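You operate a simulated robot arm through the tools that you are given. There is no shell and no other tool.

Carry out the task below with a simulated robot arm. There is one attempt and no reset: what you move stays moved.

TASK
Change the wash trough's water and give it one dose of cleaner.
Fine: drain it empty, refill to the red line, drain and tap shut, lid shut.

The check looks at the end state, three seconds after you hand in, the way a careful person would. Anything else that was tipped, shoved, dropped, spilled or broken makes it a failure. A push-on lid holds only when it is set on centred and level and pressed home; a screw cap is set on level and turned clockwise until tight.

THE ROBOT
A 7-joint arm with a two-finger parallel gripper, fixed in place. Base frame: the origin is at the foot of the arm, x ahead of it, y to its left, z up; the work surface is at about z = 880. Lengths are in mm, angles in rad, forces in N, time in s.
Its first joint turns from -2.897 to 2.897 rad. Payload 4.4 kg.
Tool frame: the origin (TCP) lies between the finger pads and is the grasp point; the fingertips stand 23 mm ahead of it; z points along the fingers, y is the line along which they close. Largest opening 94 mm; finger width 38, thickness 10; the body of the gripper, 54 by 96 mm, starts 39 mm behind the TCP.
Orientation is told as [roll, pitch, yaw] about the base's x, y, z axes, in that order, counted from this pose: with the fingers straight down and closing along the base's y, the tool's x points along the base's -x, its y along +y and its z along -z.

THE INTERFACE
- The arm moves only by the tool move_arm. Its argument "rows" is a list of rows, each a list of 3 entries, a list of its own where there are three numbers: the turn, a rotation vector about the tool's x, y, z in rad, then the shift along the tool's x, y, z in cm, then the finger opening in cm, from 0 to 9.4. In form: [[[rx, ry, rz], [dx, dy, dz], gripper], ...]. A call has 1 to 20 rows; each row is the pose to reach, as a shift and turn from the pose commanded when the call began, along the tool's axes at that moment. Each row takes 0.2 s and may step no farther than 50 mm and 0.15 rad from the row before; otherwise, or with a gripper value out of range, the whole call is refused. A pose out of reach is approached as far as the arm can. The call stops where the force on the tool passes 80 N (or 10 N more than at its start, if that is more) or the arm is blocked; 0.2 s more then pass. The fingers move at their own pace (about 72 mm/s each) and stop on an object; they squeeze with about 43 N. The grip force told is the motor's: it shows also when the fingers shut on nothing. Time passes only in rows, and 0.2 s behind the last, so rows that repeat a pose let the fingers close. It gives the time, the measured TCP pose, the force on the tool (base axes), the opening and the grip force at its end, in the units of the frame above (readings bear some noise), with the torque about the TCP (base axes, N m) and any sound that the robot's microphone picked up.
- Cameras (640 x 400 px; columns grow to the right, rows downward): "scene" is fixed at [220.2, -649.8, 1584]; the picture's right is [0.97, -0.26, 0.00], its down [-0.10, -0.36, -0.93] and it looks along [0.24, 0.90, -0.37] (base axes); focal length 342 px, centre (320, 200). "wrist" rides on the gripper at [86, 16, -74] in the tool frame; the picture's right is [-0.18, 0.98, 0.00], its down [-0.58, -0.11, -0.81] and it looks along [-0.79, -0.15, 0.59] (tool axes); focal length 243 px, centre (320, 200). There is no depth. A picture from a camera that has moved, and an enlarged one, comes with that camera's place and axes in the base frame and with its lens.
- grab_frame(camera): a new picture of that camera. No time passes.
- inspect(camera, box): a new picture of the part [left, top, right, bottom] of that camera's present view, enlarged. No time passes.
- finish_job(): hands the job in; it is judged then, once.

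Nothing tells you positions but the pictures and the camera data. Unless the task says otherwise, let go and move clear before handing in.

The tools are called as a command line: name --argument value ..., lists and objects as JSON in quotes. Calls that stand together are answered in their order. move_arm: Moves the arm, as the interface text tells. Its arguments: {"type":"object","properties":{"rows":{"type":"array","items":{"type":"array"}}},"required":["rows"]} The other tools are called the same way: grab_frame (camera) takes a picture; inspect (camera, box) takes an enlarged picture of a part of a camera's view; finish_job () hands the job in.

At the start:

```text
time_s: 0.0
position: [426.1, 492.1, 1320.3]
orientation: [0.0, 0.0, 0.001]
wrist_force: [0.3, -0.2, 0.5]
ft_torque: [0.01, -0.01, -0.02]
grip_width: 94.1
finger_force: 0.1
```

scene: 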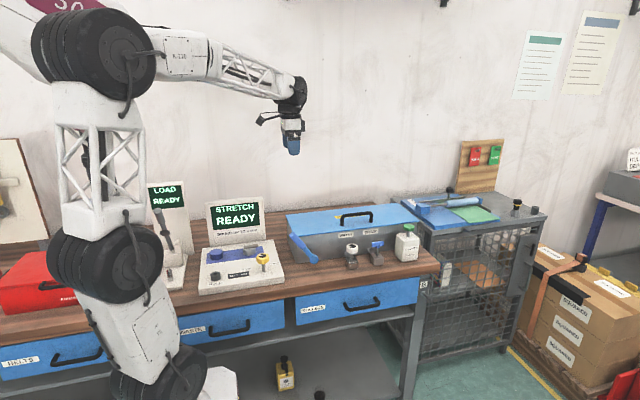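
wrist: 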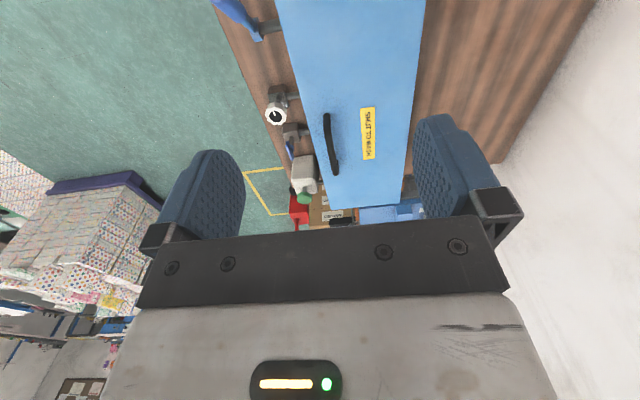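

I see a workbench with a blue-lidded trough, some valves in front, a white bottle with green cap at its right. I will look closer before moving.

inspect --camera "scene" --box '[270, 190, 450, 302]'

inspect --camera "scene" --box '[140, 170, 300, 300]'

inspect --camera "wrist" --box '[200, 0, 460, 240]'

inspect --camera "scene" --box '[400, 130, 560, 240]'

```text
3.56 times, centred on (360, 246) of scene
camera zoom: at [220.2, -649.8, 1584.0], right [0.97, -0.26, 0.0], down [-0.1, -0.36, -0.93], along [0.24, 0.9, -0.37], focal length 1218 px, centre (178, 36)
```

zoom: 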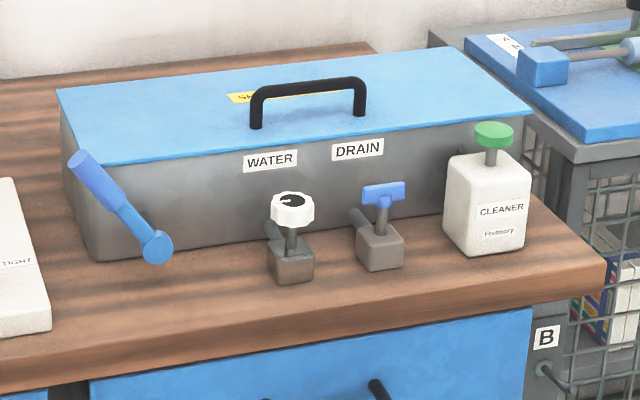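

```text
3.08 times, centred on (220, 235) of scene
camera zoom: at [220.2, -649.8, 1584.0], right [0.97, -0.26, 0.0], down [-0.1, -0.36, -0.93], along [0.24, 0.9, -0.37], focal length 1054 px, centre (628, 92)
```

zoom: 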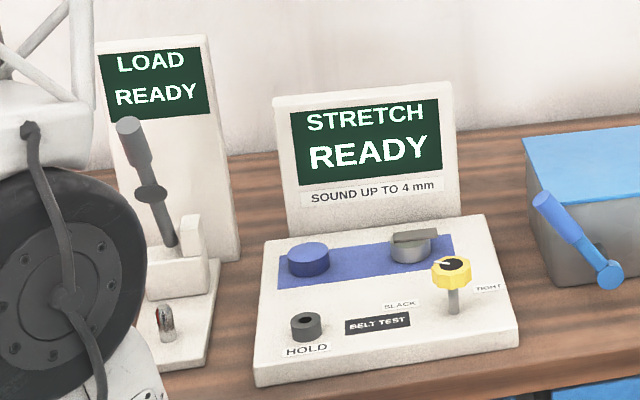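

```text
1.67 times, centred on (330, 120) of wrist
camera zoom: at [339.9, 508.2, 1396.5], right [0.18, 0.98, 0.0], down [0.58, -0.11, 0.81], along [0.79, -0.15, -0.59], focal length 404 px, centre (303, 333)
```

zoom: 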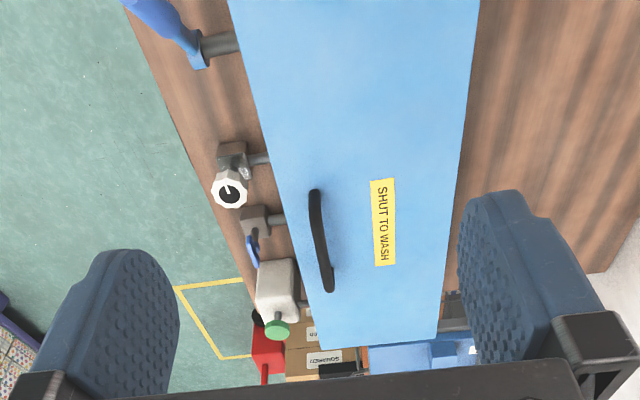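

```text
3.64 times, centred on (480, 185) of scene
camera zoom: at [220.2, -649.8, 1584.0], right [0.97, -0.26, 0.0], down [-0.1, -0.36, -0.93], along [0.24, 0.9, -0.37], focal length 1245 px, centre (-262, 254)
```

zoom: 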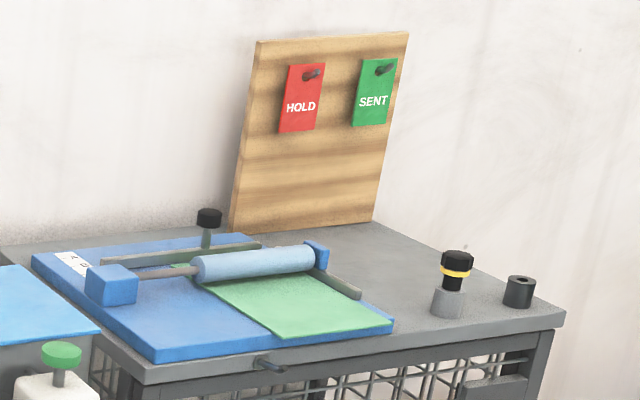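

The lidded trough spans roughly x 420–920, y 440–630, with its lid top near z 1005 and handle near (660, 473, 1045). I'll swing the wrist camera round to look at the front of the trough.

move_arm --rows '[[[0, 0, -0.1428], [-2.036, -2.655, 1.09], 9.4], [[0, 0, -0.2856], [-4.073, -5.309, 2.18], 9.4], [[0, 0, -0.4284], [-6.109, -7.964, 3.27], 9.4], [[0, 0, -0.5712], [-8.145, -10.618, 4.36], 9.4], [[0, 0, -0.714], [-10.182, -13.273, 5.45], 9.4], [[0, 0, -0.8568], [-12.218, -15.927, 6.55], 9.4], [[0, 0, -0.9996], [-14.255, -18.582, 7.64], 9.4], [[0, 0, -1.1424], [-16.291, -21.236, 8.73], 9.4], [[0, 0, -1.2852], [-18.327, -23.891, 9.82], 9.4], [[0, 0, -1.428], [-20.364, -26.545, 10.91], 9.4], [[0, 0, -1.5708], [-22.4, -29.2, 12.0], 9.4]]'

```text
time_s: 2.4
position: [649.4, 199.0, 1202.2]
orientation: [0.002, 0.0, 1.573]
wrist_force: [-0.6, -0.5, 0.3]
ft_torque: [0.01, -0.03, 0.03]
grip_width: 93.9
finger_force: 0.0
```

The move went as planned; I'm now in front of the trough with the wrist camera facing +y. Taking pictures.

grab_frame --camera "wrist"

grab_frame --camera "scene"

```text
taken
camera wrist: at [633.9, 112.8, 1276.9], right [-0.98, 0.18, 0.0], down [0.11, 0.58, 0.81], along [0.15, 0.79, -0.59], focal length 243 px, centre (320, 200)
```

wrist: 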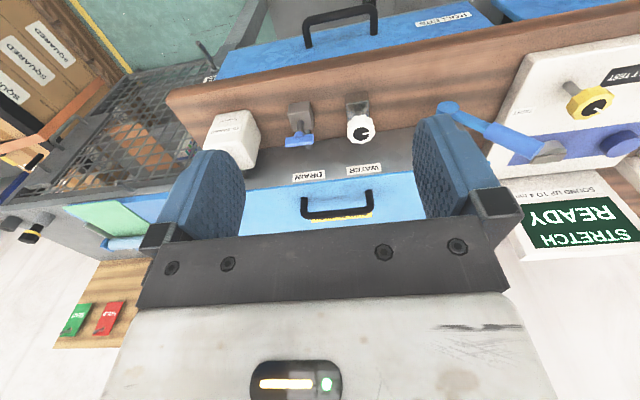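

```text
taken
```

scene: 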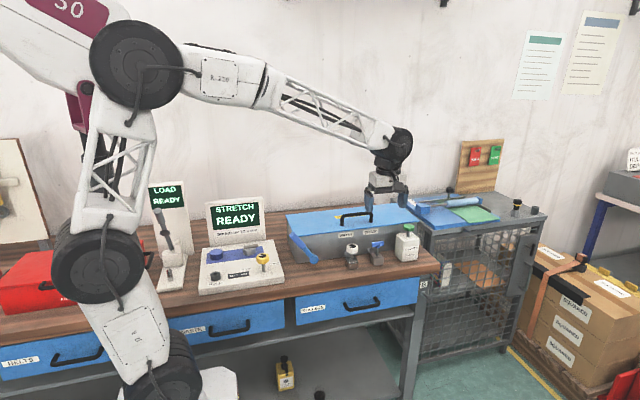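

I see the controls upside-down in the wrist view: drain lever, water knob and cleaner bottle. Zooming in on each.

inspect --camera "wrist" --box '[200, 80, 430, 230]'

inspect --camera "wrist" --box '[270, 90, 400, 180]'

inspect --camera "scene" --box '[380, 210, 450, 270]'

inspect --camera "scene" --box '[280, 220, 400, 280]'

```text
2.67 times, centred on (315, 155) of wrist
camera zoom: at [633.9, 112.8, 1276.9], right [-0.98, 0.18, 0.0], down [0.11, 0.58, 0.81], along [0.15, 0.79, -0.59], focal length 647 px, centre (333, 320)
```

zoom: 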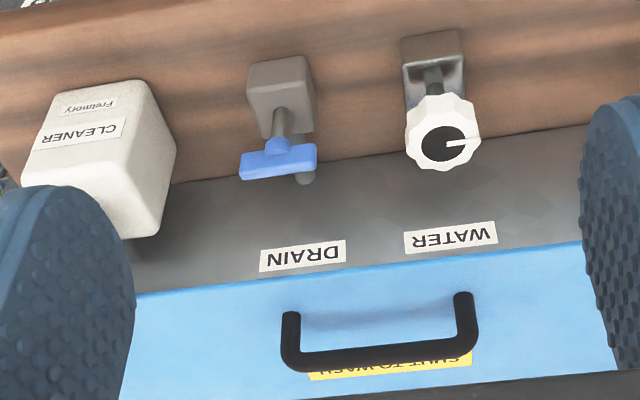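

```text
4.44 times, centred on (335, 135) of wrist
camera zoom: at [633.9, 112.8, 1276.9], right [-0.98, 0.18, 0.0], down [0.11, 0.58, 0.81], along [0.15, 0.79, -0.59], focal length 1078 px, centre (253, 489)
```

zoom: 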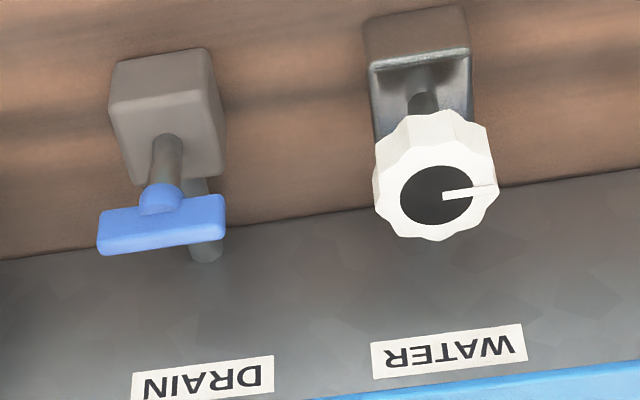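

```text
6.67 times, centred on (415, 240) of scene
camera zoom: at [220.2, -649.8, 1584.0], right [0.97, -0.26, 0.0], down [-0.1, -0.36, -0.93], along [0.24, 0.9, -0.37], focal length 2283 px, centre (-313, -67)
```

zoom: 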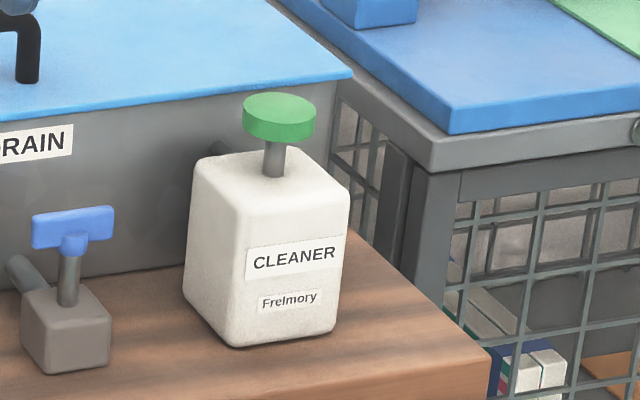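

```text
5.33 times, centred on (340, 250) of scene
camera zoom: at [220.2, -649.8, 1584.0], right [0.97, -0.26, 0.0], down [-0.1, -0.36, -0.93], along [0.24, 0.9, -0.37], focal length 1826 px, centre (213, -67)
```

zoom: 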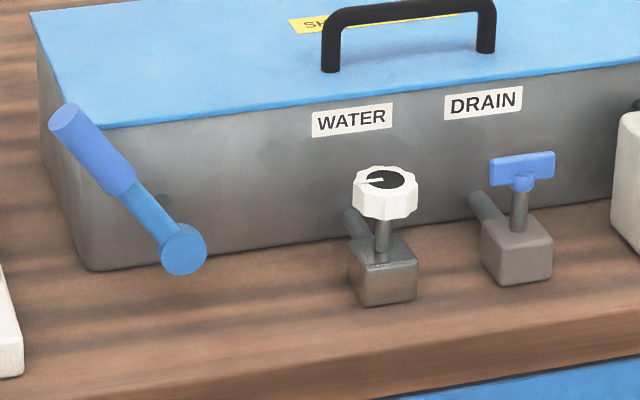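

The bottle is piped into the trough so its green plunger is a dosing pump at about (832, 373, 1018). The water knob is at about (616, 369, 960), and the drain T-handle at about (715, 370, 964) lies across its pipe, which I read as shut. Next I go above the lid handle with fingers closing along y.

move_arm --rows '[[[0, 0, 0.143], [-2.49, -0.1, 0.47], 9.4], [[0, 0, 0.286], [-4.98, -0.2, 0.95], 9.4], [[0, 0, 0.429], [-7.47, -0.3, 1.42], 9.4], [[0, 0, 0.572], [-9.96, -0.4, 1.89], 9.4], [[0, 0, 0.715], [-12.45, -0.5, 2.36], 9.4], [[0, 0, 0.858], [-14.95, -0.6, 2.84], 9.4], [[0, 0, 1.001], [-17.44, -0.7, 3.31], 9.4], [[0, 0, 1.144], [-19.93, -0.8, 3.78], 9.4], [[0, 0, 1.287], [-22.42, -0.9, 4.25], 9.4], [[0, 0, 1.43], [-24.91, -1.0, 4.73], 9.4], [[0, 0, 1.572], [-27.4, -1.1, 5.2], 9.4]]'

grab_frame --camera "wrist"

inspect --camera "scene" --box '[270, 150, 450, 270]'

```text
time_s: 4.8
position: [661.2, 473.0, 1148.4]
orientation: [-0.001, 0.0, -0.004]
wrist_force: [-0.7, 0.4, 0.6]
ft_torque: [0.01, 0.0, -0.01]
grip_width: 93.8
finger_force: 0.1
```

```text
taken
camera wrist: at [574.6, 490.5, 1225.1], right [0.19, 0.98, 0.0], down [0.58, -0.11, 0.81], along [0.79, -0.15, -0.59], focal length 243 px, centre (320, 200)
```

wrist: 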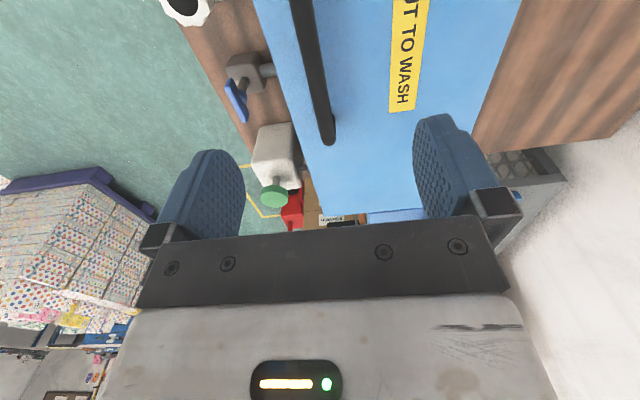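

```text
3.33 times, centred on (360, 210) of scene
camera zoom: at [220.2, -649.8, 1584.0], right [0.97, -0.26, 0.0], down [-0.1, -0.36, -0.93], along [0.24, 0.9, -0.37], focal length 1142 px, centre (187, 167)
```

zoom: 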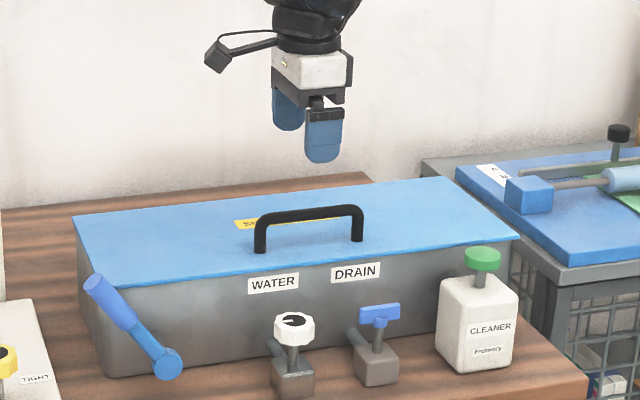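

The bar lies along x at y≈469, z≈1044. I'll descend over it and close on it, watching the forces.

move_arm --rows '[[[0, 0, 0], [-0.2, -0.4, 3.5], 7.0], [[0, 0, 0], [-0.3, -0.4, 7.0], 6.0], [[0, 0, 0], [-0.4, -0.4, 9.0], 6.0], [[0, 0, 0], [-0.4, -0.4, 10.2], 6.0], [[0, 0, 0], [-0.4, -0.4, 10.2], 3.0], [[0, 0, 0], [-0.4, -0.4, 10.2], 0.5], [[0, 0, 0], [-0.4, -0.4, 10.2], 0.5], [[0, 0, 0], [-0.4, -0.4, 10.2], 0.5]]'

grab_frame --camera "wrist"

inspect --camera "scene" --box '[300, 160, 430, 250]'

```text
time_s: 6.6
position: [665.7, 470.4, 1045.4]
orientation: [0.0, -0.002, 0.0]
wrist_force: [7.4, 18.1, -6.8]
ft_torque: [0.08, -0.43, 0.21]
grip_width: 13.5
finger_force: 45.3
```

```text
taken
camera wrist: at [579.2, 486.4, 1121.9], right [0.18, 0.98, 0.0], down [0.58, -0.11, 0.81], along [0.79, -0.15, -0.59], focal length 243 px, centre (320, 200)
```

wrist: 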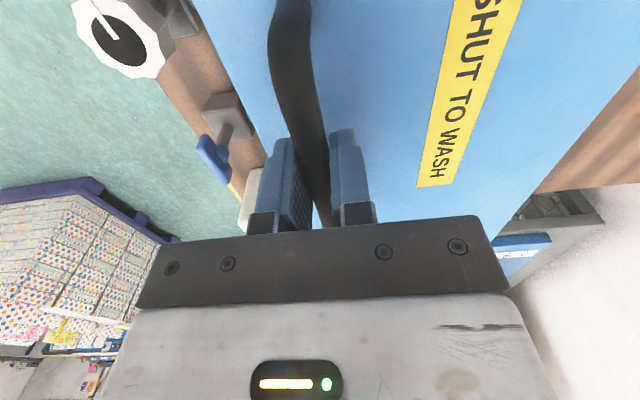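

```text
4.44 times, centred on (365, 205) of scene
camera zoom: at [220.2, -649.8, 1584.0], right [0.97, -0.26, 0.0], down [-0.1, -0.36, -0.93], along [0.24, 0.9, -0.37], focal length 1522 px, centre (120, 178)
```

zoom: 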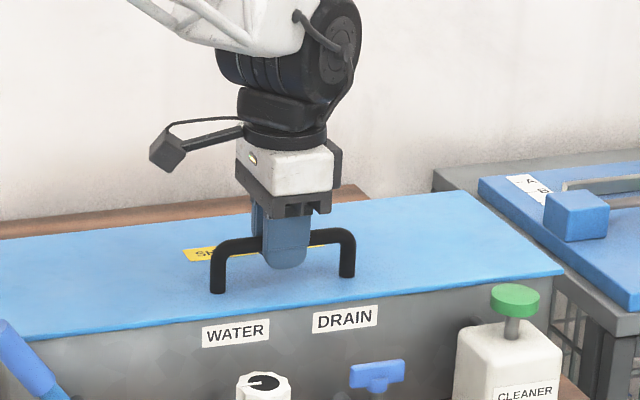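

The bar is gripped (13.5 mm). I'll try a small lift along the expected hinge arc (hinge at the back, about y 635, z 1000) and see how the lid responds.

move_arm --rows '[[[0, 0, 0], [0, 0.16, -0.5], 0.5], [[0, 0, 0], [0, 0.33, -1.05], 0.5], [[0, 0, 0], [0, 0.52, -1.63], 0.5], [[0, 0, 0], [0, 0.52, -1.63], 0.5]]'

inspect --camera "scene" --box '[270, 160, 450, 270]'

```text
time_s: 7.6
position: [665.5, 475.9, 1061.6]
orientation: [0.0, -0.001, -0.001]
wrist_force: [9.8, 17.6, -15.8]
ft_torque: [-0.06, 0.49, 0.42]
grip_width: 13.6
finger_force: 45.2
```

```text
3.56 times, centred on (360, 215) of scene
camera zoom: at [220.2, -649.8, 1584.0], right [0.97, -0.26, 0.0], down [-0.1, -0.36, -0.93], along [0.24, 0.9, -0.37], focal length 1218 px, centre (178, 147)
```

zoom: 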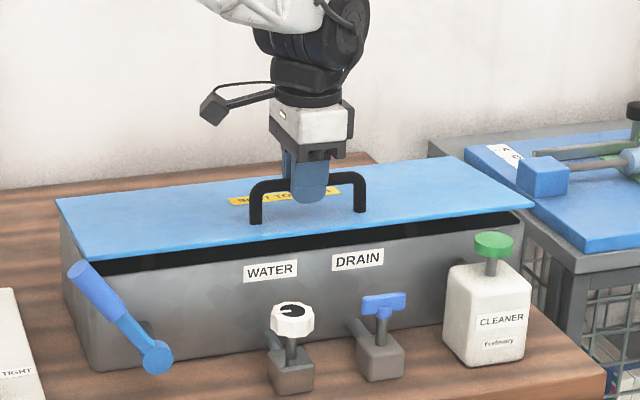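

The lid hinges at the back as expected. Continuing along the arc to about 0.5 rad, fingers kept vertical.

move_arm --rows '[[[0, 0, 0], [0, 0.32, -0.78], 0.5], [[0, 0, 0], [0, 0.66, -1.55], 0.5], [[0, 0, 0], [0, 1.05, -2.3], 0.5], [[0, 0, 0], [0, 1.47, -3.02], 0.5], [[0, 0, 0], [0, 1.94, -3.73], 0.5], [[0, 0, 0], [0, 2.42, -4.42], 0.5], [[0, 0, 0], [0, 2.96, -5.07], 0.5], [[0, 0, 0], [0, 3.51, -5.7], 0.5]]'

inspect --camera "scene" --box '[270, 140, 450, 270]'

grab_frame --camera "wrist"

```text
time_s: 9.4
position: [663.8, 510.5, 1119.6]
orientation: [0.001, 0.001, 0.0]
wrist_force: [15.2, 7.1, -17.3]
ft_torque: [-0.09, -0.03, 0.33]
grip_width: 13.8
finger_force: 44.8
```

```text
3.08 times, centred on (360, 205) of scene
camera zoom: at [220.2, -649.8, 1584.0], right [0.97, -0.26, 0.0], down [-0.1, -0.36, -0.93], along [0.24, 0.9, -0.37], focal length 1054 px, centre (197, 185)
```

zoom: 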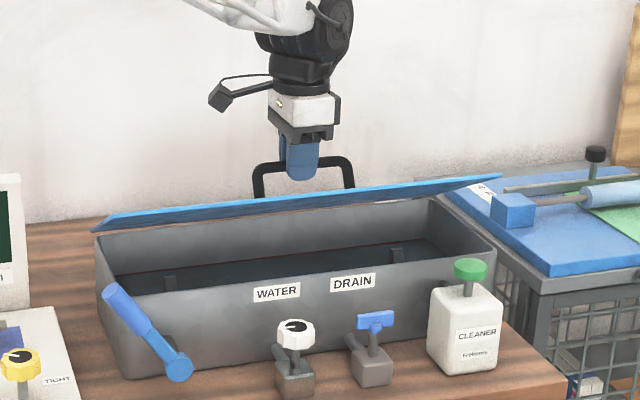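

```text
taken
camera wrist: at [579.0, 527.4, 1195.6], right [0.19, 0.98, 0.0], down [0.58, -0.11, 0.81], along [0.79, -0.15, -0.59], focal length 243 px, centre (320, 200)
```

wrist: 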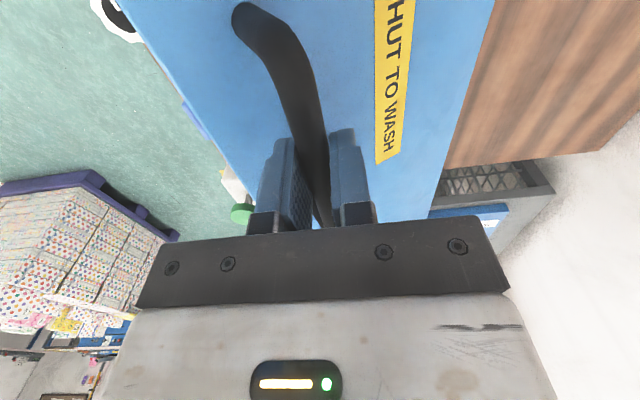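

The scene camera can now see inside: dark water and a red line on the inner wall. I continue opening to about 1.0 rad.

move_arm --rows '[[[0, 0, 0], [0, 0.59, -0.6], 0.5], [[0, 0, 0], [0, 1.21, -1.17], 0.5], [[0, 0, 0], [0, 1.86, -1.71], 0.5], [[0, 0, 0], [0, 2.53, -2.21], 0.5], [[0, 0, 0], [0, 3.23, -2.68], 0.5], [[0, 0, 0], [0, 3.95, -3.12], 0.5], [[0, 0, 0], [0, 4.69, -3.52], 0.5], [[0, 0, 0], [0, 5.45, -3.88], 0.5], [[0, 0, 0], [0, 6.23, -4.2], 0.5], [[0, 0, 0], [0, 7.02, -4.49], 0.5]]'

inspect --camera "scene" --box '[270, 120, 450, 270]'

```text
time_s: 11.6
position: [666.4, 579.7, 1165.6]
orientation: [0.0, 0.001, -0.002]
wrist_force: [1.1, -2.7, -13.2]
ft_torque: [-0.22, -0.1, 0.24]
grip_width: 13.7
finger_force: 45.1
```

```text
2.67 times, centred on (360, 195) of scene
camera zoom: at [220.2, -649.8, 1584.0], right [0.97, -0.26, 0.0], down [-0.1, -0.36, -0.93], along [0.24, 0.9, -0.37], focal length 913 px, centre (213, 213)
```

zoom: 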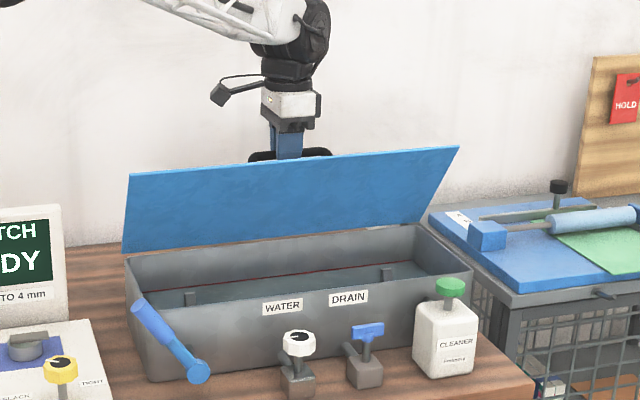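

Smooth so far. Continuing to about 1.5 rad, watching for the hinge stop.

move_arm --rows '[[[0, 0, 0], [0, 0.8, -0.24], 0.5], [[0, 0, 0], [0, 1.62, -0.44], 0.5], [[0, 0, 0], [0, 2.45, -0.6], 0.5], [[0, 0, 0], [0, 3.28, -0.72], 0.5], [[0, 0, 0], [0, 4.12, -0.8], 0.5], [[0, 0, 0], [0, 4.96, -0.84], 0.5], [[0, 0, 0], [0, 5.8, -0.83], 0.5], [[0, 0, 0], [0, 6.64, -0.79], 0.5], [[0, 0, 0], [0, 7.48, -0.7], 0.5], [[0, 0, 0], [0, 8.31, -0.57], 0.5]]'

inspect --camera "scene" --box '[270, 120, 450, 270]'

grab_frame --camera "wrist"

```text
time_s: 13.5
position: [665.3, 643.4, 1173.2]
orientation: [-0.007, 0.003, -0.004]
wrist_force: [-20.8, -36.3, 7.3]
ft_torque: [-0.57, 0.79, 0.77]
grip_width: 13.6
finger_force: 44.6
stopped in row 9: the force on the tool passed its limit at 98 N (the readings are from after the stop); the commanded pose is now the measured one
```

```text
2.67 times, centred on (360, 195) of scene
camera zoom: at [220.2, -649.8, 1584.0], right [0.97, -0.26, 0.0], down [-0.1, -0.36, -0.93], along [0.24, 0.9, -0.37], focal length 913 px, centre (213, 213)
```

zoom: 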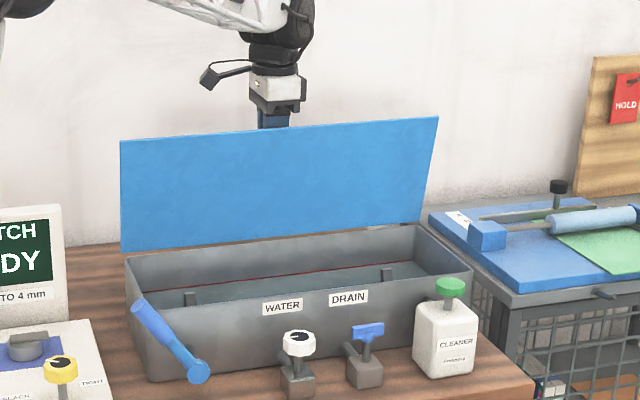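

```text
taken
camera wrist: at [579.5, 660.6, 1249.2], right [0.19, 0.98, -0.01], down [0.58, -0.11, 0.81], along [0.79, -0.16, -0.59], focal length 243 px, centre (320, 200)
```

wrist: 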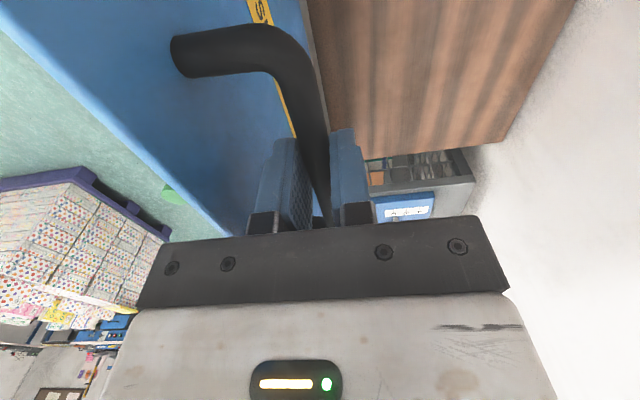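

The lid met a stop at about 80° open. I'll loosen the fingers a little while still around the bar to test whether the lid stays up by itself.

move_arm --rows '[[[0, 0, 0], [0, 0, 0], 1.6], [[0, 0, 0], [0, 0, 0], 2.0], [[0, 0, 0], [0, 0, 0], 2.6], [[0, 0, 0], [0, 0, 0], 3.2], [[0, 0, 0], [0, 0, 0], 3.6], [[0, 0, 0], [0, 0, 0], 3.6]]'

inspect --camera "scene" --box '[270, 120, 450, 270]'

grab_frame --camera "wrist"

```text
time_s: 14.9
position: [665.9, 644.0, 1173.4]
orientation: [-0.005, 0.001, -0.003]
wrist_force: [-0.2, 0.2, 0.1]
ft_torque: [0.0, -0.02, 0.01]
grip_width: 36.1
finger_force: 0.1
```

```text
2.67 times, centred on (360, 195) of scene
camera zoom: at [220.2, -649.8, 1584.0], right [0.97, -0.26, 0.0], down [-0.1, -0.36, -0.93], along [0.24, 0.9, -0.37], focal length 913 px, centre (213, 213)
```

zoom: 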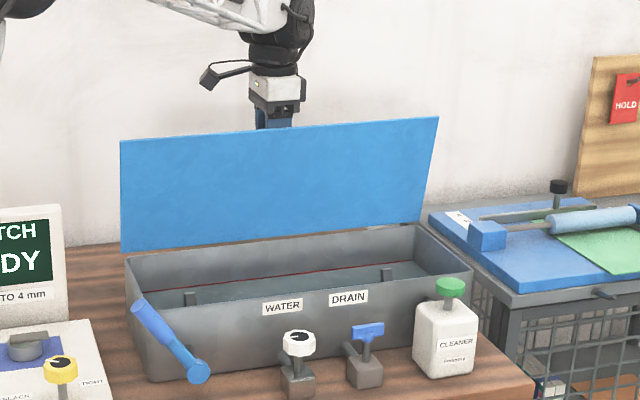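

```text
taken
camera wrist: at [579.7, 662.1, 1248.4], right [0.19, 0.98, -0.01], down [0.58, -0.11, 0.81], along [0.79, -0.15, -0.59], focal length 243 px, centre (320, 200)
```

wrist: 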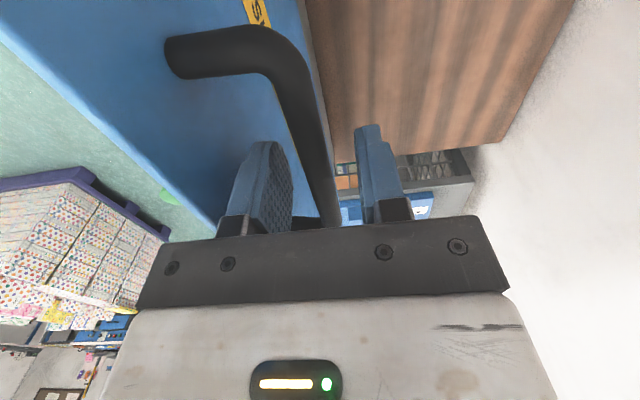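

The lid stands by itself (no force on the tool). Now let me look closely at the water level and red line.

inspect --camera "scene" --box '[300, 205, 410, 250]'

inspect --camera "scene" --box '[360, 200, 410, 235]'

inspect --camera "scene" --box '[315, 210, 365, 245]'

```text
5.82 times, centred on (355, 228) of scene
camera zoom: at [220.2, -649.8, 1584.0], right [0.97, -0.26, 0.0], down [-0.1, -0.36, -0.93], along [0.24, 0.9, -0.37], focal length 1992 px, centre (116, 40)
```

zoom: 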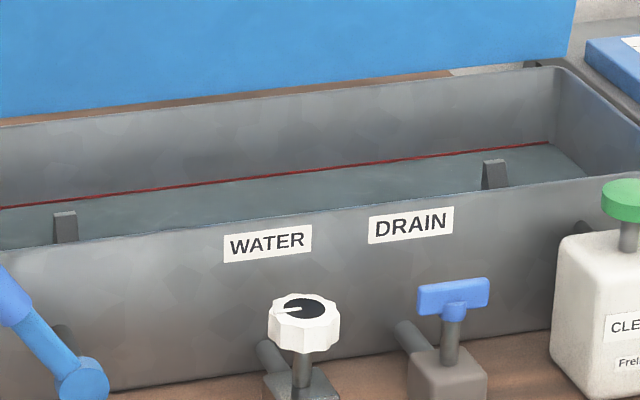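

```text
11.43 times, centred on (385, 218) of scene
camera zoom: at [220.2, -649.8, 1584.0], right [0.97, -0.26, 0.0], down [-0.1, -0.36, -0.93], along [0.24, 0.9, -0.37], focal length 3914 px, centre (-423, 0)
```

zoom: 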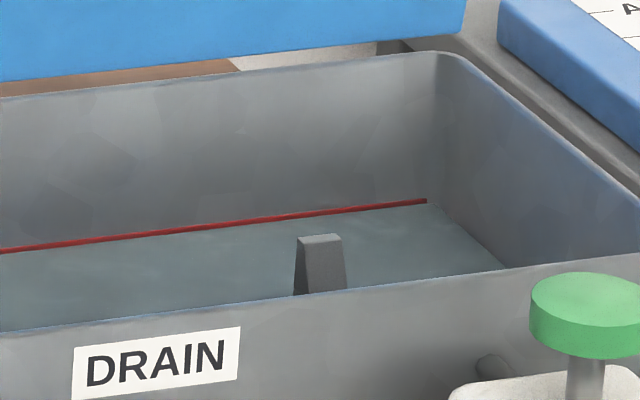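

```text
11.43 times, centred on (340, 228) of scene
camera zoom: at [220.2, -649.8, 1584.0], right [0.97, -0.26, 0.0], down [-0.1, -0.36, -0.93], along [0.24, 0.9, -0.37], focal length 3914 px, centre (91, -114)
```

zoom: 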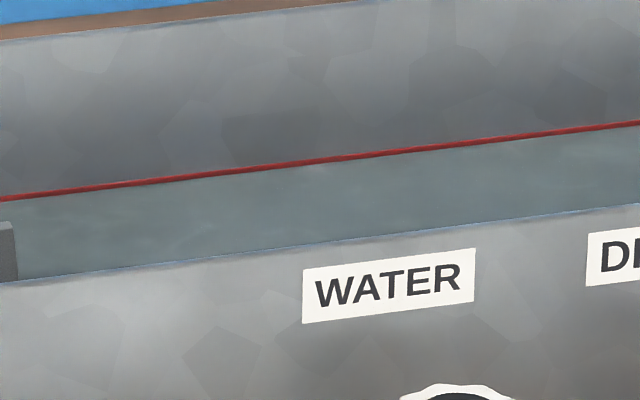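

The trough currently holds old water right at the red line, which gives me a good visual reference for the refill. Now I back off the handle upward and go above the drain handle.

move_arm --rows '[[[0, 0, 0], [0, 0, -3.5], 3.6], [[0, 0, 0], [0, 0, -7], 3.6], [[0, 0, 0], [0, 0, -9], 3.6], [[0, 0, 0], [-0.7, -4, -9], 5], [[0, 0, 0], [-1.4, -8, -9], 6], [[0, 0, 0], [-2.1, -12, -9], 6], [[0, 0, 0], [-2.8, -16, -9], 6], [[0, 0, 0], [-3.5, -20, -9], 6], [[0, 0, 0], [-4.2, -24, -7.5], 6], [[0, 0, 0], [-4.9, -27.3, -5], 6], [[0, 0, 0], [-4.9, -27.3, -1], 6], [[0, 0, 0], [-4.9, -27.3, 3], 6], [[0, 0, 0], [-4.9, -27.3, 7], 6]]'

grab_frame --camera "wrist"

grab_frame --camera "scene"

```text
time_s: 17.7
position: [714.0, 371.6, 1104.6]
orientation: [-0.005, 0.0, -0.004]
wrist_force: [-0.1, -0.3, -0.1]
ft_torque: [-0.04, 0.01, -0.01]
grip_width: 60.3
finger_force: 0.0
```

```text
taken
camera wrist: at [627.1, 388.3, 1180.9], right [0.19, 0.98, 0.0], down [0.58, -0.11, 0.81], along [0.79, -0.15, -0.59], focal length 243 px, centre (320, 200)
```

wrist: 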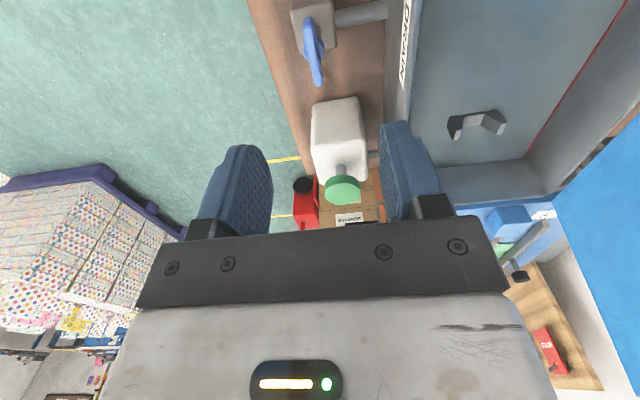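

```text
taken
```

scene: 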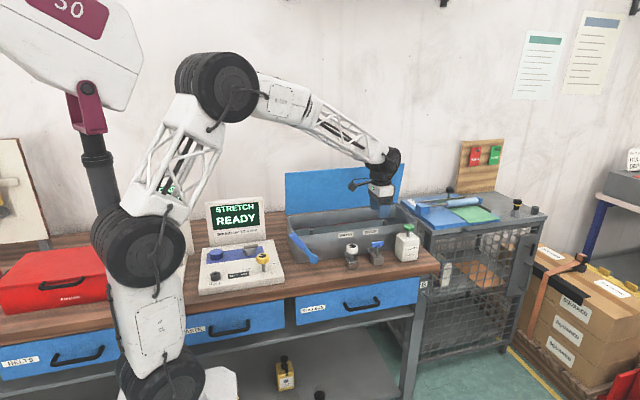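

I see the drain T-handle, the pump and the trough interior from here. Zooming for accurate positions.

inspect --camera "wrist" --box '[270, 0, 400, 110]'

inspect --camera "wrist" --box '[280, 80, 400, 220]'

inspect --camera "scene" --box '[335, 210, 415, 275]'

```text
3.64 times, centred on (335, 55) of wrist
camera zoom: at [627.1, 388.3, 1180.9], right [0.19, 0.98, 0.0], down [0.58, -0.11, 0.81], along [0.79, -0.15, -0.59], focal length 882 px, centre (266, 727)
```

zoom: 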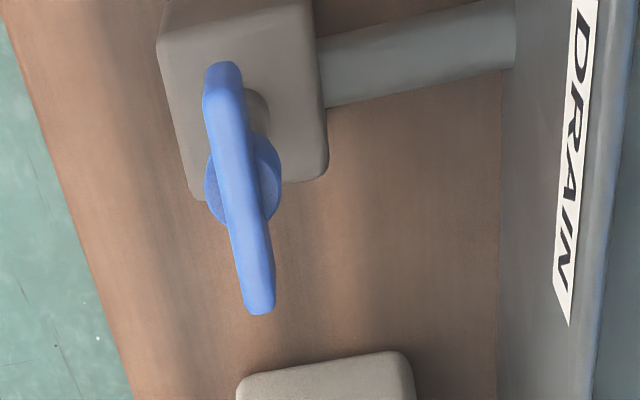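

```text
2.86 times, centred on (340, 150) of wrist
camera zoom: at [627.1, 388.3, 1180.9], right [0.19, 0.98, 0.0], down [0.58, -0.11, 0.81], along [0.79, -0.15, -0.59], focal length 693 px, centre (263, 343)
```

zoom: 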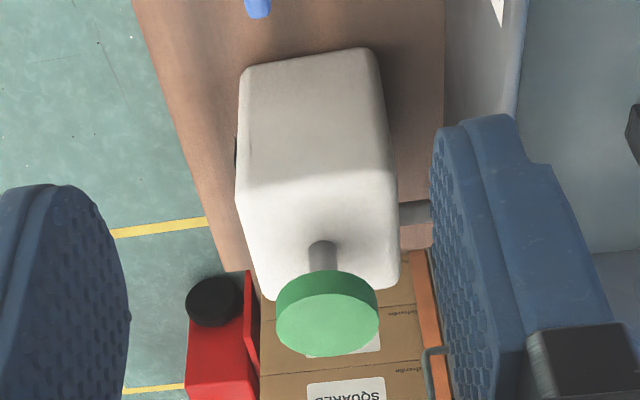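

```text
6.15 times, centred on (375, 242) of scene
camera zoom: at [220.2, -649.8, 1584.0], right [0.97, -0.26, 0.0], down [-0.1, -0.36, -0.93], along [0.24, 0.9, -0.37], focal length 2107 px, centre (-18, -62)
```

zoom: 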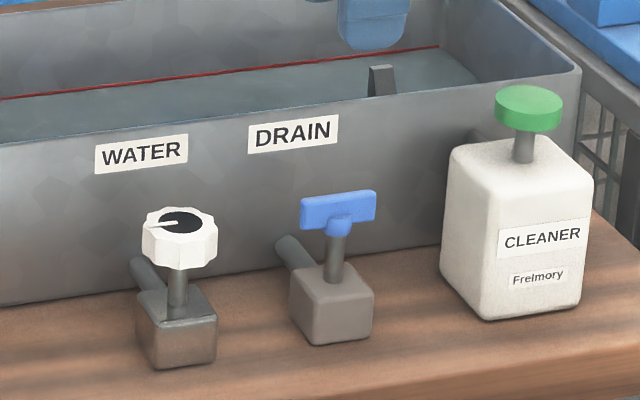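

The T-handle centre is about (712, 367, 967), blade z 960–978. I'll come down so only the fingertip ends grip the blade (TCP z≈984) and close.

move_arm --rows '[[[0, 0, 0], [0.2, -0.44, 4], 6], [[0, 0, 0], [0.2, -0.44, 8], 5], [[0, 0, 0], [0.2, -0.44, 11], 4], [[0, 0, 0], [0.2, -0.44, 12.06], 4], [[0, 0, 0], [0.2, -0.44, 12.06], 2], [[0, 0, 0], [0.2, -0.44, 12.06], 0.3], [[0, 0, 0], [0.2, -0.44, 12.06], 0.3], [[0, 0, 0], [0.2, -0.44, 12.06], 0.3]]'

grab_frame --camera "wrist"

inspect --camera "scene" --box '[325, 190, 425, 275]'

```text
time_s: 19.5
position: [710.3, 365.8, 983.1]
orientation: [-0.006, 0.002, -0.003]
wrist_force: [4.6, -15.9, -2.2]
ft_torque: [-0.2, -0.12, 0.28]
grip_width: 10.0
finger_force: 7.3
```

```text
taken
camera wrist: at [624.9, 383.2, 1059.3], right [0.19, 0.98, -0.01], down [0.58, -0.11, 0.81], along [0.79, -0.15, -0.59], focal length 243 px, centre (320, 200)
```

wrist: 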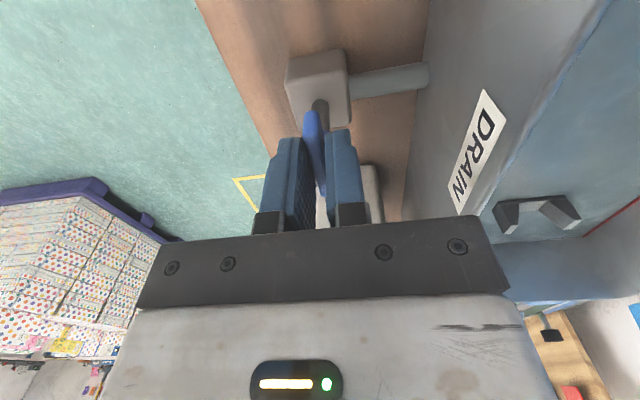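

```text
4.71 times, centred on (375, 232) of scene
camera zoom: at [220.2, -649.8, 1584.0], right [0.97, -0.26, 0.0], down [-0.1, -0.36, -0.93], along [0.24, 0.9, -0.37], focal length 1612 px, centre (61, 47)
```

zoom: 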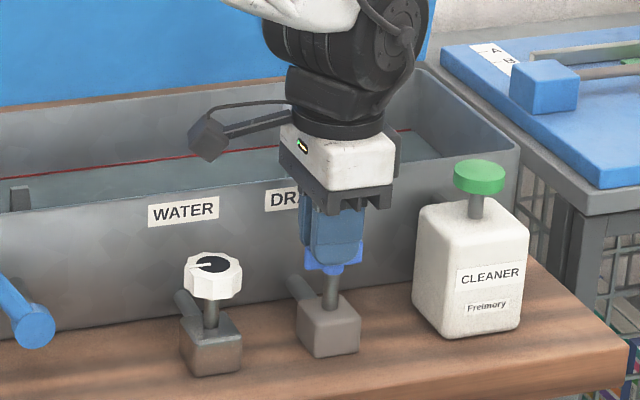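

The blade is held (10 mm). I'll turn the handle counter-clockwise (seen from above) a little to feel whether it moves.

move_arm --rows '[[[0, 0, 0], [0, -0.1, 0], 0.3], [[0, 0, -0.1], [0, -0.1, 0], 0.3], [[0, 0, -0.2], [0, -0.1, 0], 0.3], [[0, 0, -0.3], [0, -0.1, 0], 0.3]]'

inspect --camera "scene" --box '[325, 190, 425, 275]'

```text
time_s: 20.5
position: [710.7, 364.8, 982.1]
orientation: [-0.003, 0.004, 0.297]
wrist_force: [-1.6, -19.1, 1.2]
ft_torque: [-0.2, -0.01, -0.11]
grip_width: 10.4
finger_force: 8.7
```

```text
4.71 times, centred on (375, 232) of scene
camera zoom: at [220.2, -649.8, 1584.0], right [0.97, -0.26, 0.0], down [-0.1, -0.36, -0.93], along [0.24, 0.9, -0.37], focal length 1612 px, centre (61, 47)
```

zoom: 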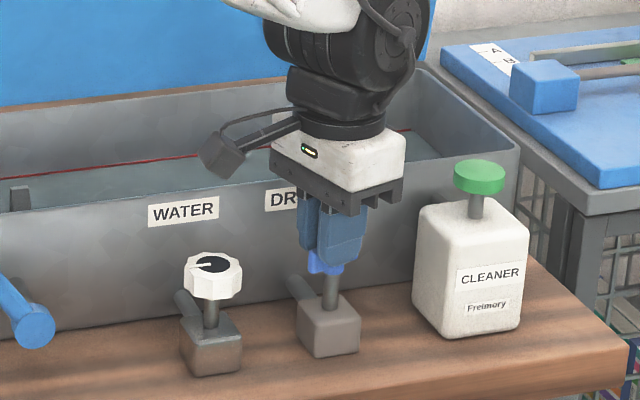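

The handle turns freely counter-clockwise. Continuing to a full quarter turn, shifting slightly toward -y to relieve side load.

move_arm --rows '[[[0, 0, -0.13], [0.03, -0.1, 0], 0.3], [[0, 0, -0.26], [0.06, -0.19, 0], 0.3], [[0, 0, -0.39], [0.06, -0.19, 0], 0.3], [[0, 0, -0.52], [0.06, -0.19, 0], 0.3], [[0, 0, -0.65], [0.06, -0.19, 0], 0.3], [[0, 0, -0.78], [0.06, -0.19, 0], 0.3], [[0, 0, -0.91], [0.06, -0.19, 0], 0.3], [[0, 0, -1.04], [0.06, -0.19, 0], 0.3], [[0, 0, -1.16], [0.06, -0.19, 0], 0.3], [[0, 0, -1.27], [0.06, -0.19, 0], 0.3]]'

inspect --camera "scene" --box '[280, 190, 425, 275]'

grab_frame --camera "wrist"

```text
time_s: 22.7
position: [710.5, 364.3, 983.8]
orientation: [0.002, 0.007, 1.569]
wrist_force: [25.8, -9.4, 1.1]
ft_torque: [-0.16, -0.48, -0.13]
grip_width: 14.2
finger_force: 12.5
```

```text
4.41 times, centred on (352, 232) of scene
camera zoom: at [220.2, -649.8, 1584.0], right [0.97, -0.26, 0.0], down [-0.1, -0.36, -0.93], along [0.24, 0.9, -0.37], focal length 1512 px, centre (177, 57)
```

zoom: 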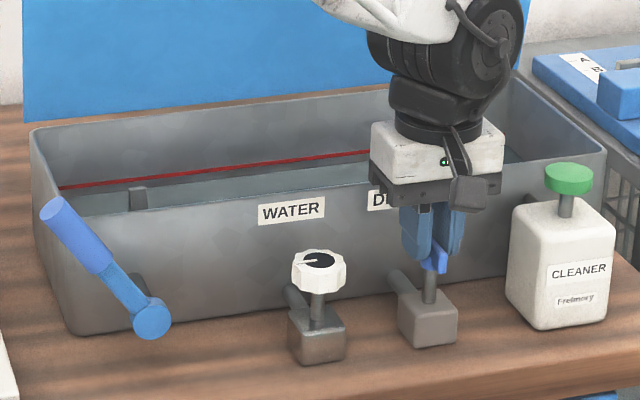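

```text
taken
camera wrist: at [695.9, 277.7, 1059.6], right [-0.98, 0.19, 0.0], down [0.11, 0.58, 0.8], along [0.15, 0.79, -0.6], focal length 243 px, centre (320, 200)
```

wrist: 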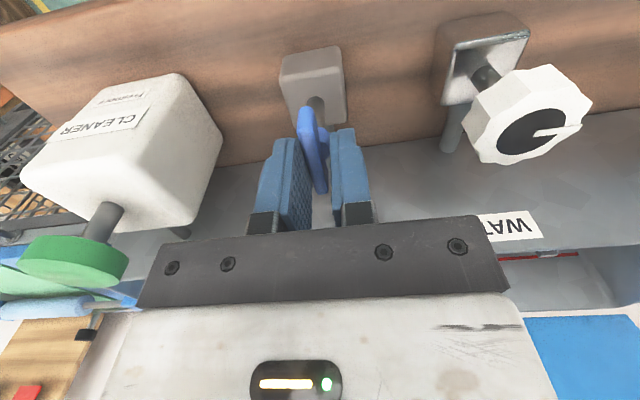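

The drain is open and the water is starting to fall below the red line. I'll hold here and let time pass while watching the level.

move_arm --rows '[[[0, 0, 0], [0, 0, 0], 0.3], [[0, 0, 0], [0, 0, 0], 0.3], [[0, 0, 0], [0, 0, 0], 0.3], [[0, 0, 0], [0, 0, 0], 0.3], [[0, 0, 0], [0, 0, 0], 0.3]]'

inspect --camera "scene" --box '[280, 190, 425, 275]'

inspect --camera "wrist" --box '[230, 80, 410, 230]'

```text
time_s: 23.9
position: [712.7, 364.0, 983.8]
orientation: [0.001, 0.006, 1.568]
wrist_force: [25.2, -3.5, 7.0]
ft_torque: [0.07, -0.55, 0.04]
grip_width: 14.2
finger_force: 12.6
```

```text
4.41 times, centred on (352, 232) of scene
camera zoom: at [220.2, -649.8, 1584.0], right [0.97, -0.26, 0.0], down [-0.1, -0.36, -0.93], along [0.24, 0.9, -0.37], focal length 1512 px, centre (177, 57)
```

zoom: 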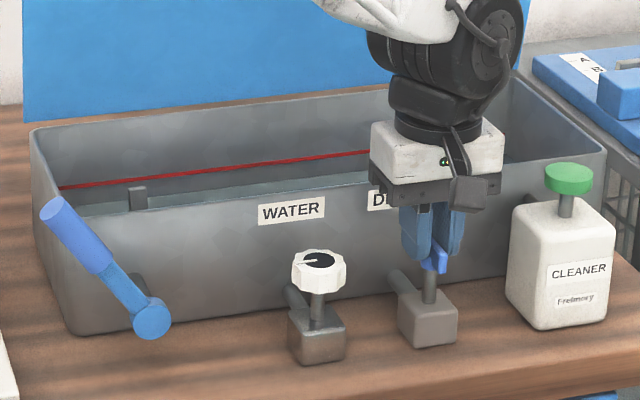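

```text
2.67 times, centred on (320, 155) of wrist
camera zoom: at [695.5, 277.7, 1059.6], right [-0.98, 0.19, 0.0], down [0.11, 0.58, 0.8], along [0.15, 0.79, -0.6], focal length 647 px, centre (320, 320)
```

zoom: 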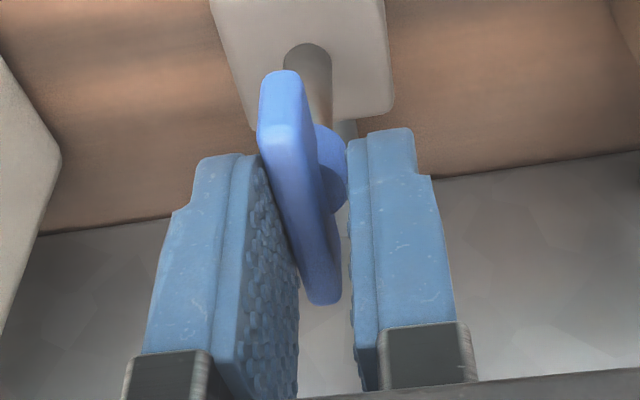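

Draining. I'll let go of the handle, rise, and check its position and the draining level.

move_arm --rows '[[[0, 0, 0], [0, 0, 0], 2.0], [[0, 0, 0], [0, 0, 0], 4.0], [[0, 0, 0], [0, 0, -4], 4.5], [[0, 0, 0], [0, 0, -8], 5], [[0, 0, 0], [0, 0, -12], 5]]'

inspect --camera "scene" --box '[280, 190, 425, 275]'

grab_frame --camera "wrist"

```text
time_s: 25.1
position: [712.7, 363.7, 1102.6]
orientation: [0.004, 0.004, 1.568]
wrist_force: [0.4, 0.2, -0.1]
ft_torque: [0.04, 0.04, 0.0]
grip_width: 49.9
finger_force: 0.1
```

```text
4.41 times, centred on (352, 232) of scene
camera zoom: at [220.2, -649.8, 1584.0], right [0.97, -0.26, 0.0], down [-0.1, -0.36, -0.93], along [0.24, 0.9, -0.37], focal length 1512 px, centre (177, 57)
```

zoom: 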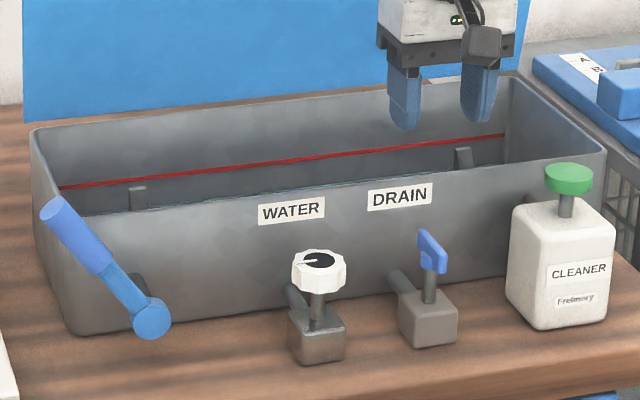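

```text
taken
camera wrist: at [696.3, 277.9, 1179.4], right [-0.98, 0.19, 0.0], down [0.11, 0.59, 0.8], along [0.15, 0.79, -0.6], focal length 243 px, centre (320, 200)
```

wrist: 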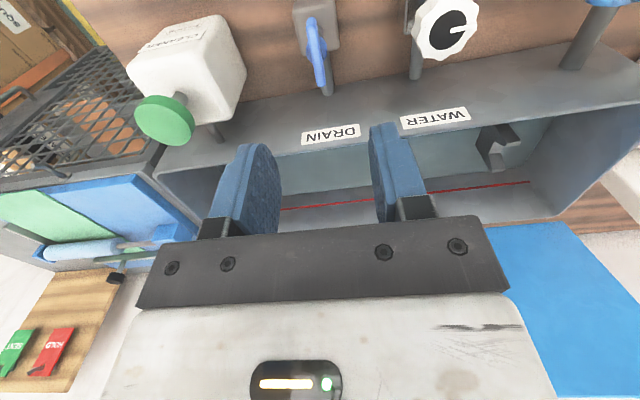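

The handle is now in line with its pipe and the level is falling fast. I'll rise so the wrist camera can see the trough floor.

move_arm --rows '[[[0, 0.1, 0], [0, 0, -4.5], 5], [[0, 0.2, 0], [0, 0, -9], 5], [[0, 0.3, 0], [0, 0, -13.5], 5], [[0, 0.4, 0], [0, 0, -18], 5], [[0, 0.5, 0], [0, 0, -22], 5], [[0, 0.5, 0], [0, 0, -22], 5], [[0, 0.5, 0], [0, 0, -22], 5]]'

grab_frame --camera "wrist"

inspect --camera "scene" --box '[280, 190, 425, 275]'

```text
time_s: 26.7
position: [711.2, 365.8, 1322.2]
orientation: [0.001, 0.507, 1.568]
wrist_force: [0.3, -0.2, -0.9]
ft_torque: [-0.04, 0.02, 0.02]
grip_width: 49.8
finger_force: 0.2
```

```text
taken
camera wrist: at [696.4, 326.5, 1431.0], right [-0.98, 0.17, -0.09], down [0.11, 0.9, 0.42], along [0.15, 0.41, -0.9], focal length 243 px, centre (320, 200)
```

wrist: 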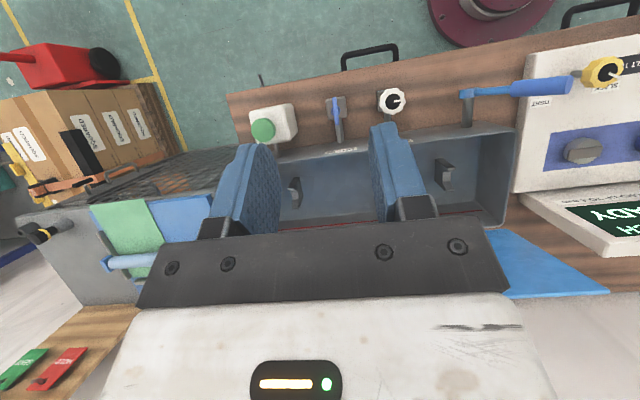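

```text
4.41 times, centred on (352, 232) of scene
camera zoom: at [220.2, -649.8, 1584.0], right [0.97, -0.26, 0.0], down [-0.1, -0.36, -0.93], along [0.24, 0.9, -0.37], focal length 1512 px, centre (177, 57)
```

zoom: 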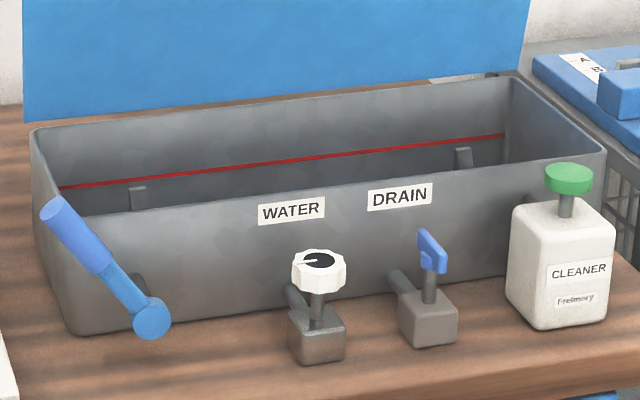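

I can see into the trough from above now. Zooming in on the floor to check for remaining water.

inspect --camera "wrist" --box '[270, 110, 530, 240]'

inspect --camera "wrist" --box '[400, 120, 520, 230]'

```text
2.46 times, centred on (400, 175) of wrist
camera zoom: at [696.4, 326.5, 1431.0], right [-0.98, 0.17, -0.09], down [0.11, 0.9, 0.42], along [0.15, 0.41, -0.9], focal length 597 px, centre (123, 262)
```

zoom: 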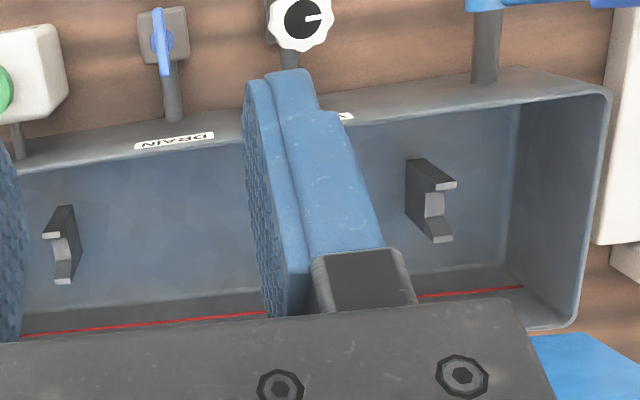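

```text
3.64 times, centred on (460, 175) of wrist
camera zoom: at [696.4, 326.5, 1431.0], right [-0.98, 0.17, -0.09], down [0.11, 0.9, 0.42], along [0.15, 0.41, -0.9], focal length 882 px, centre (-189, 291)
```

zoom: 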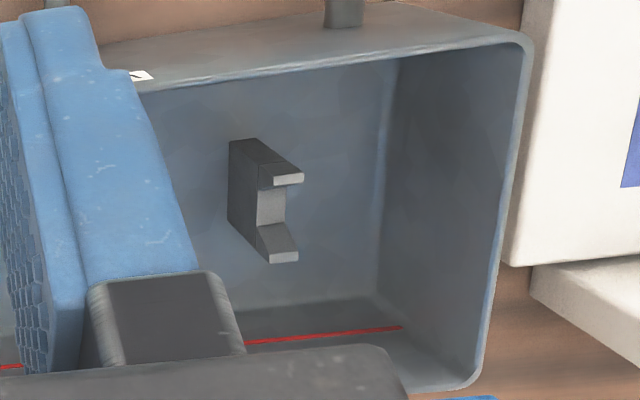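

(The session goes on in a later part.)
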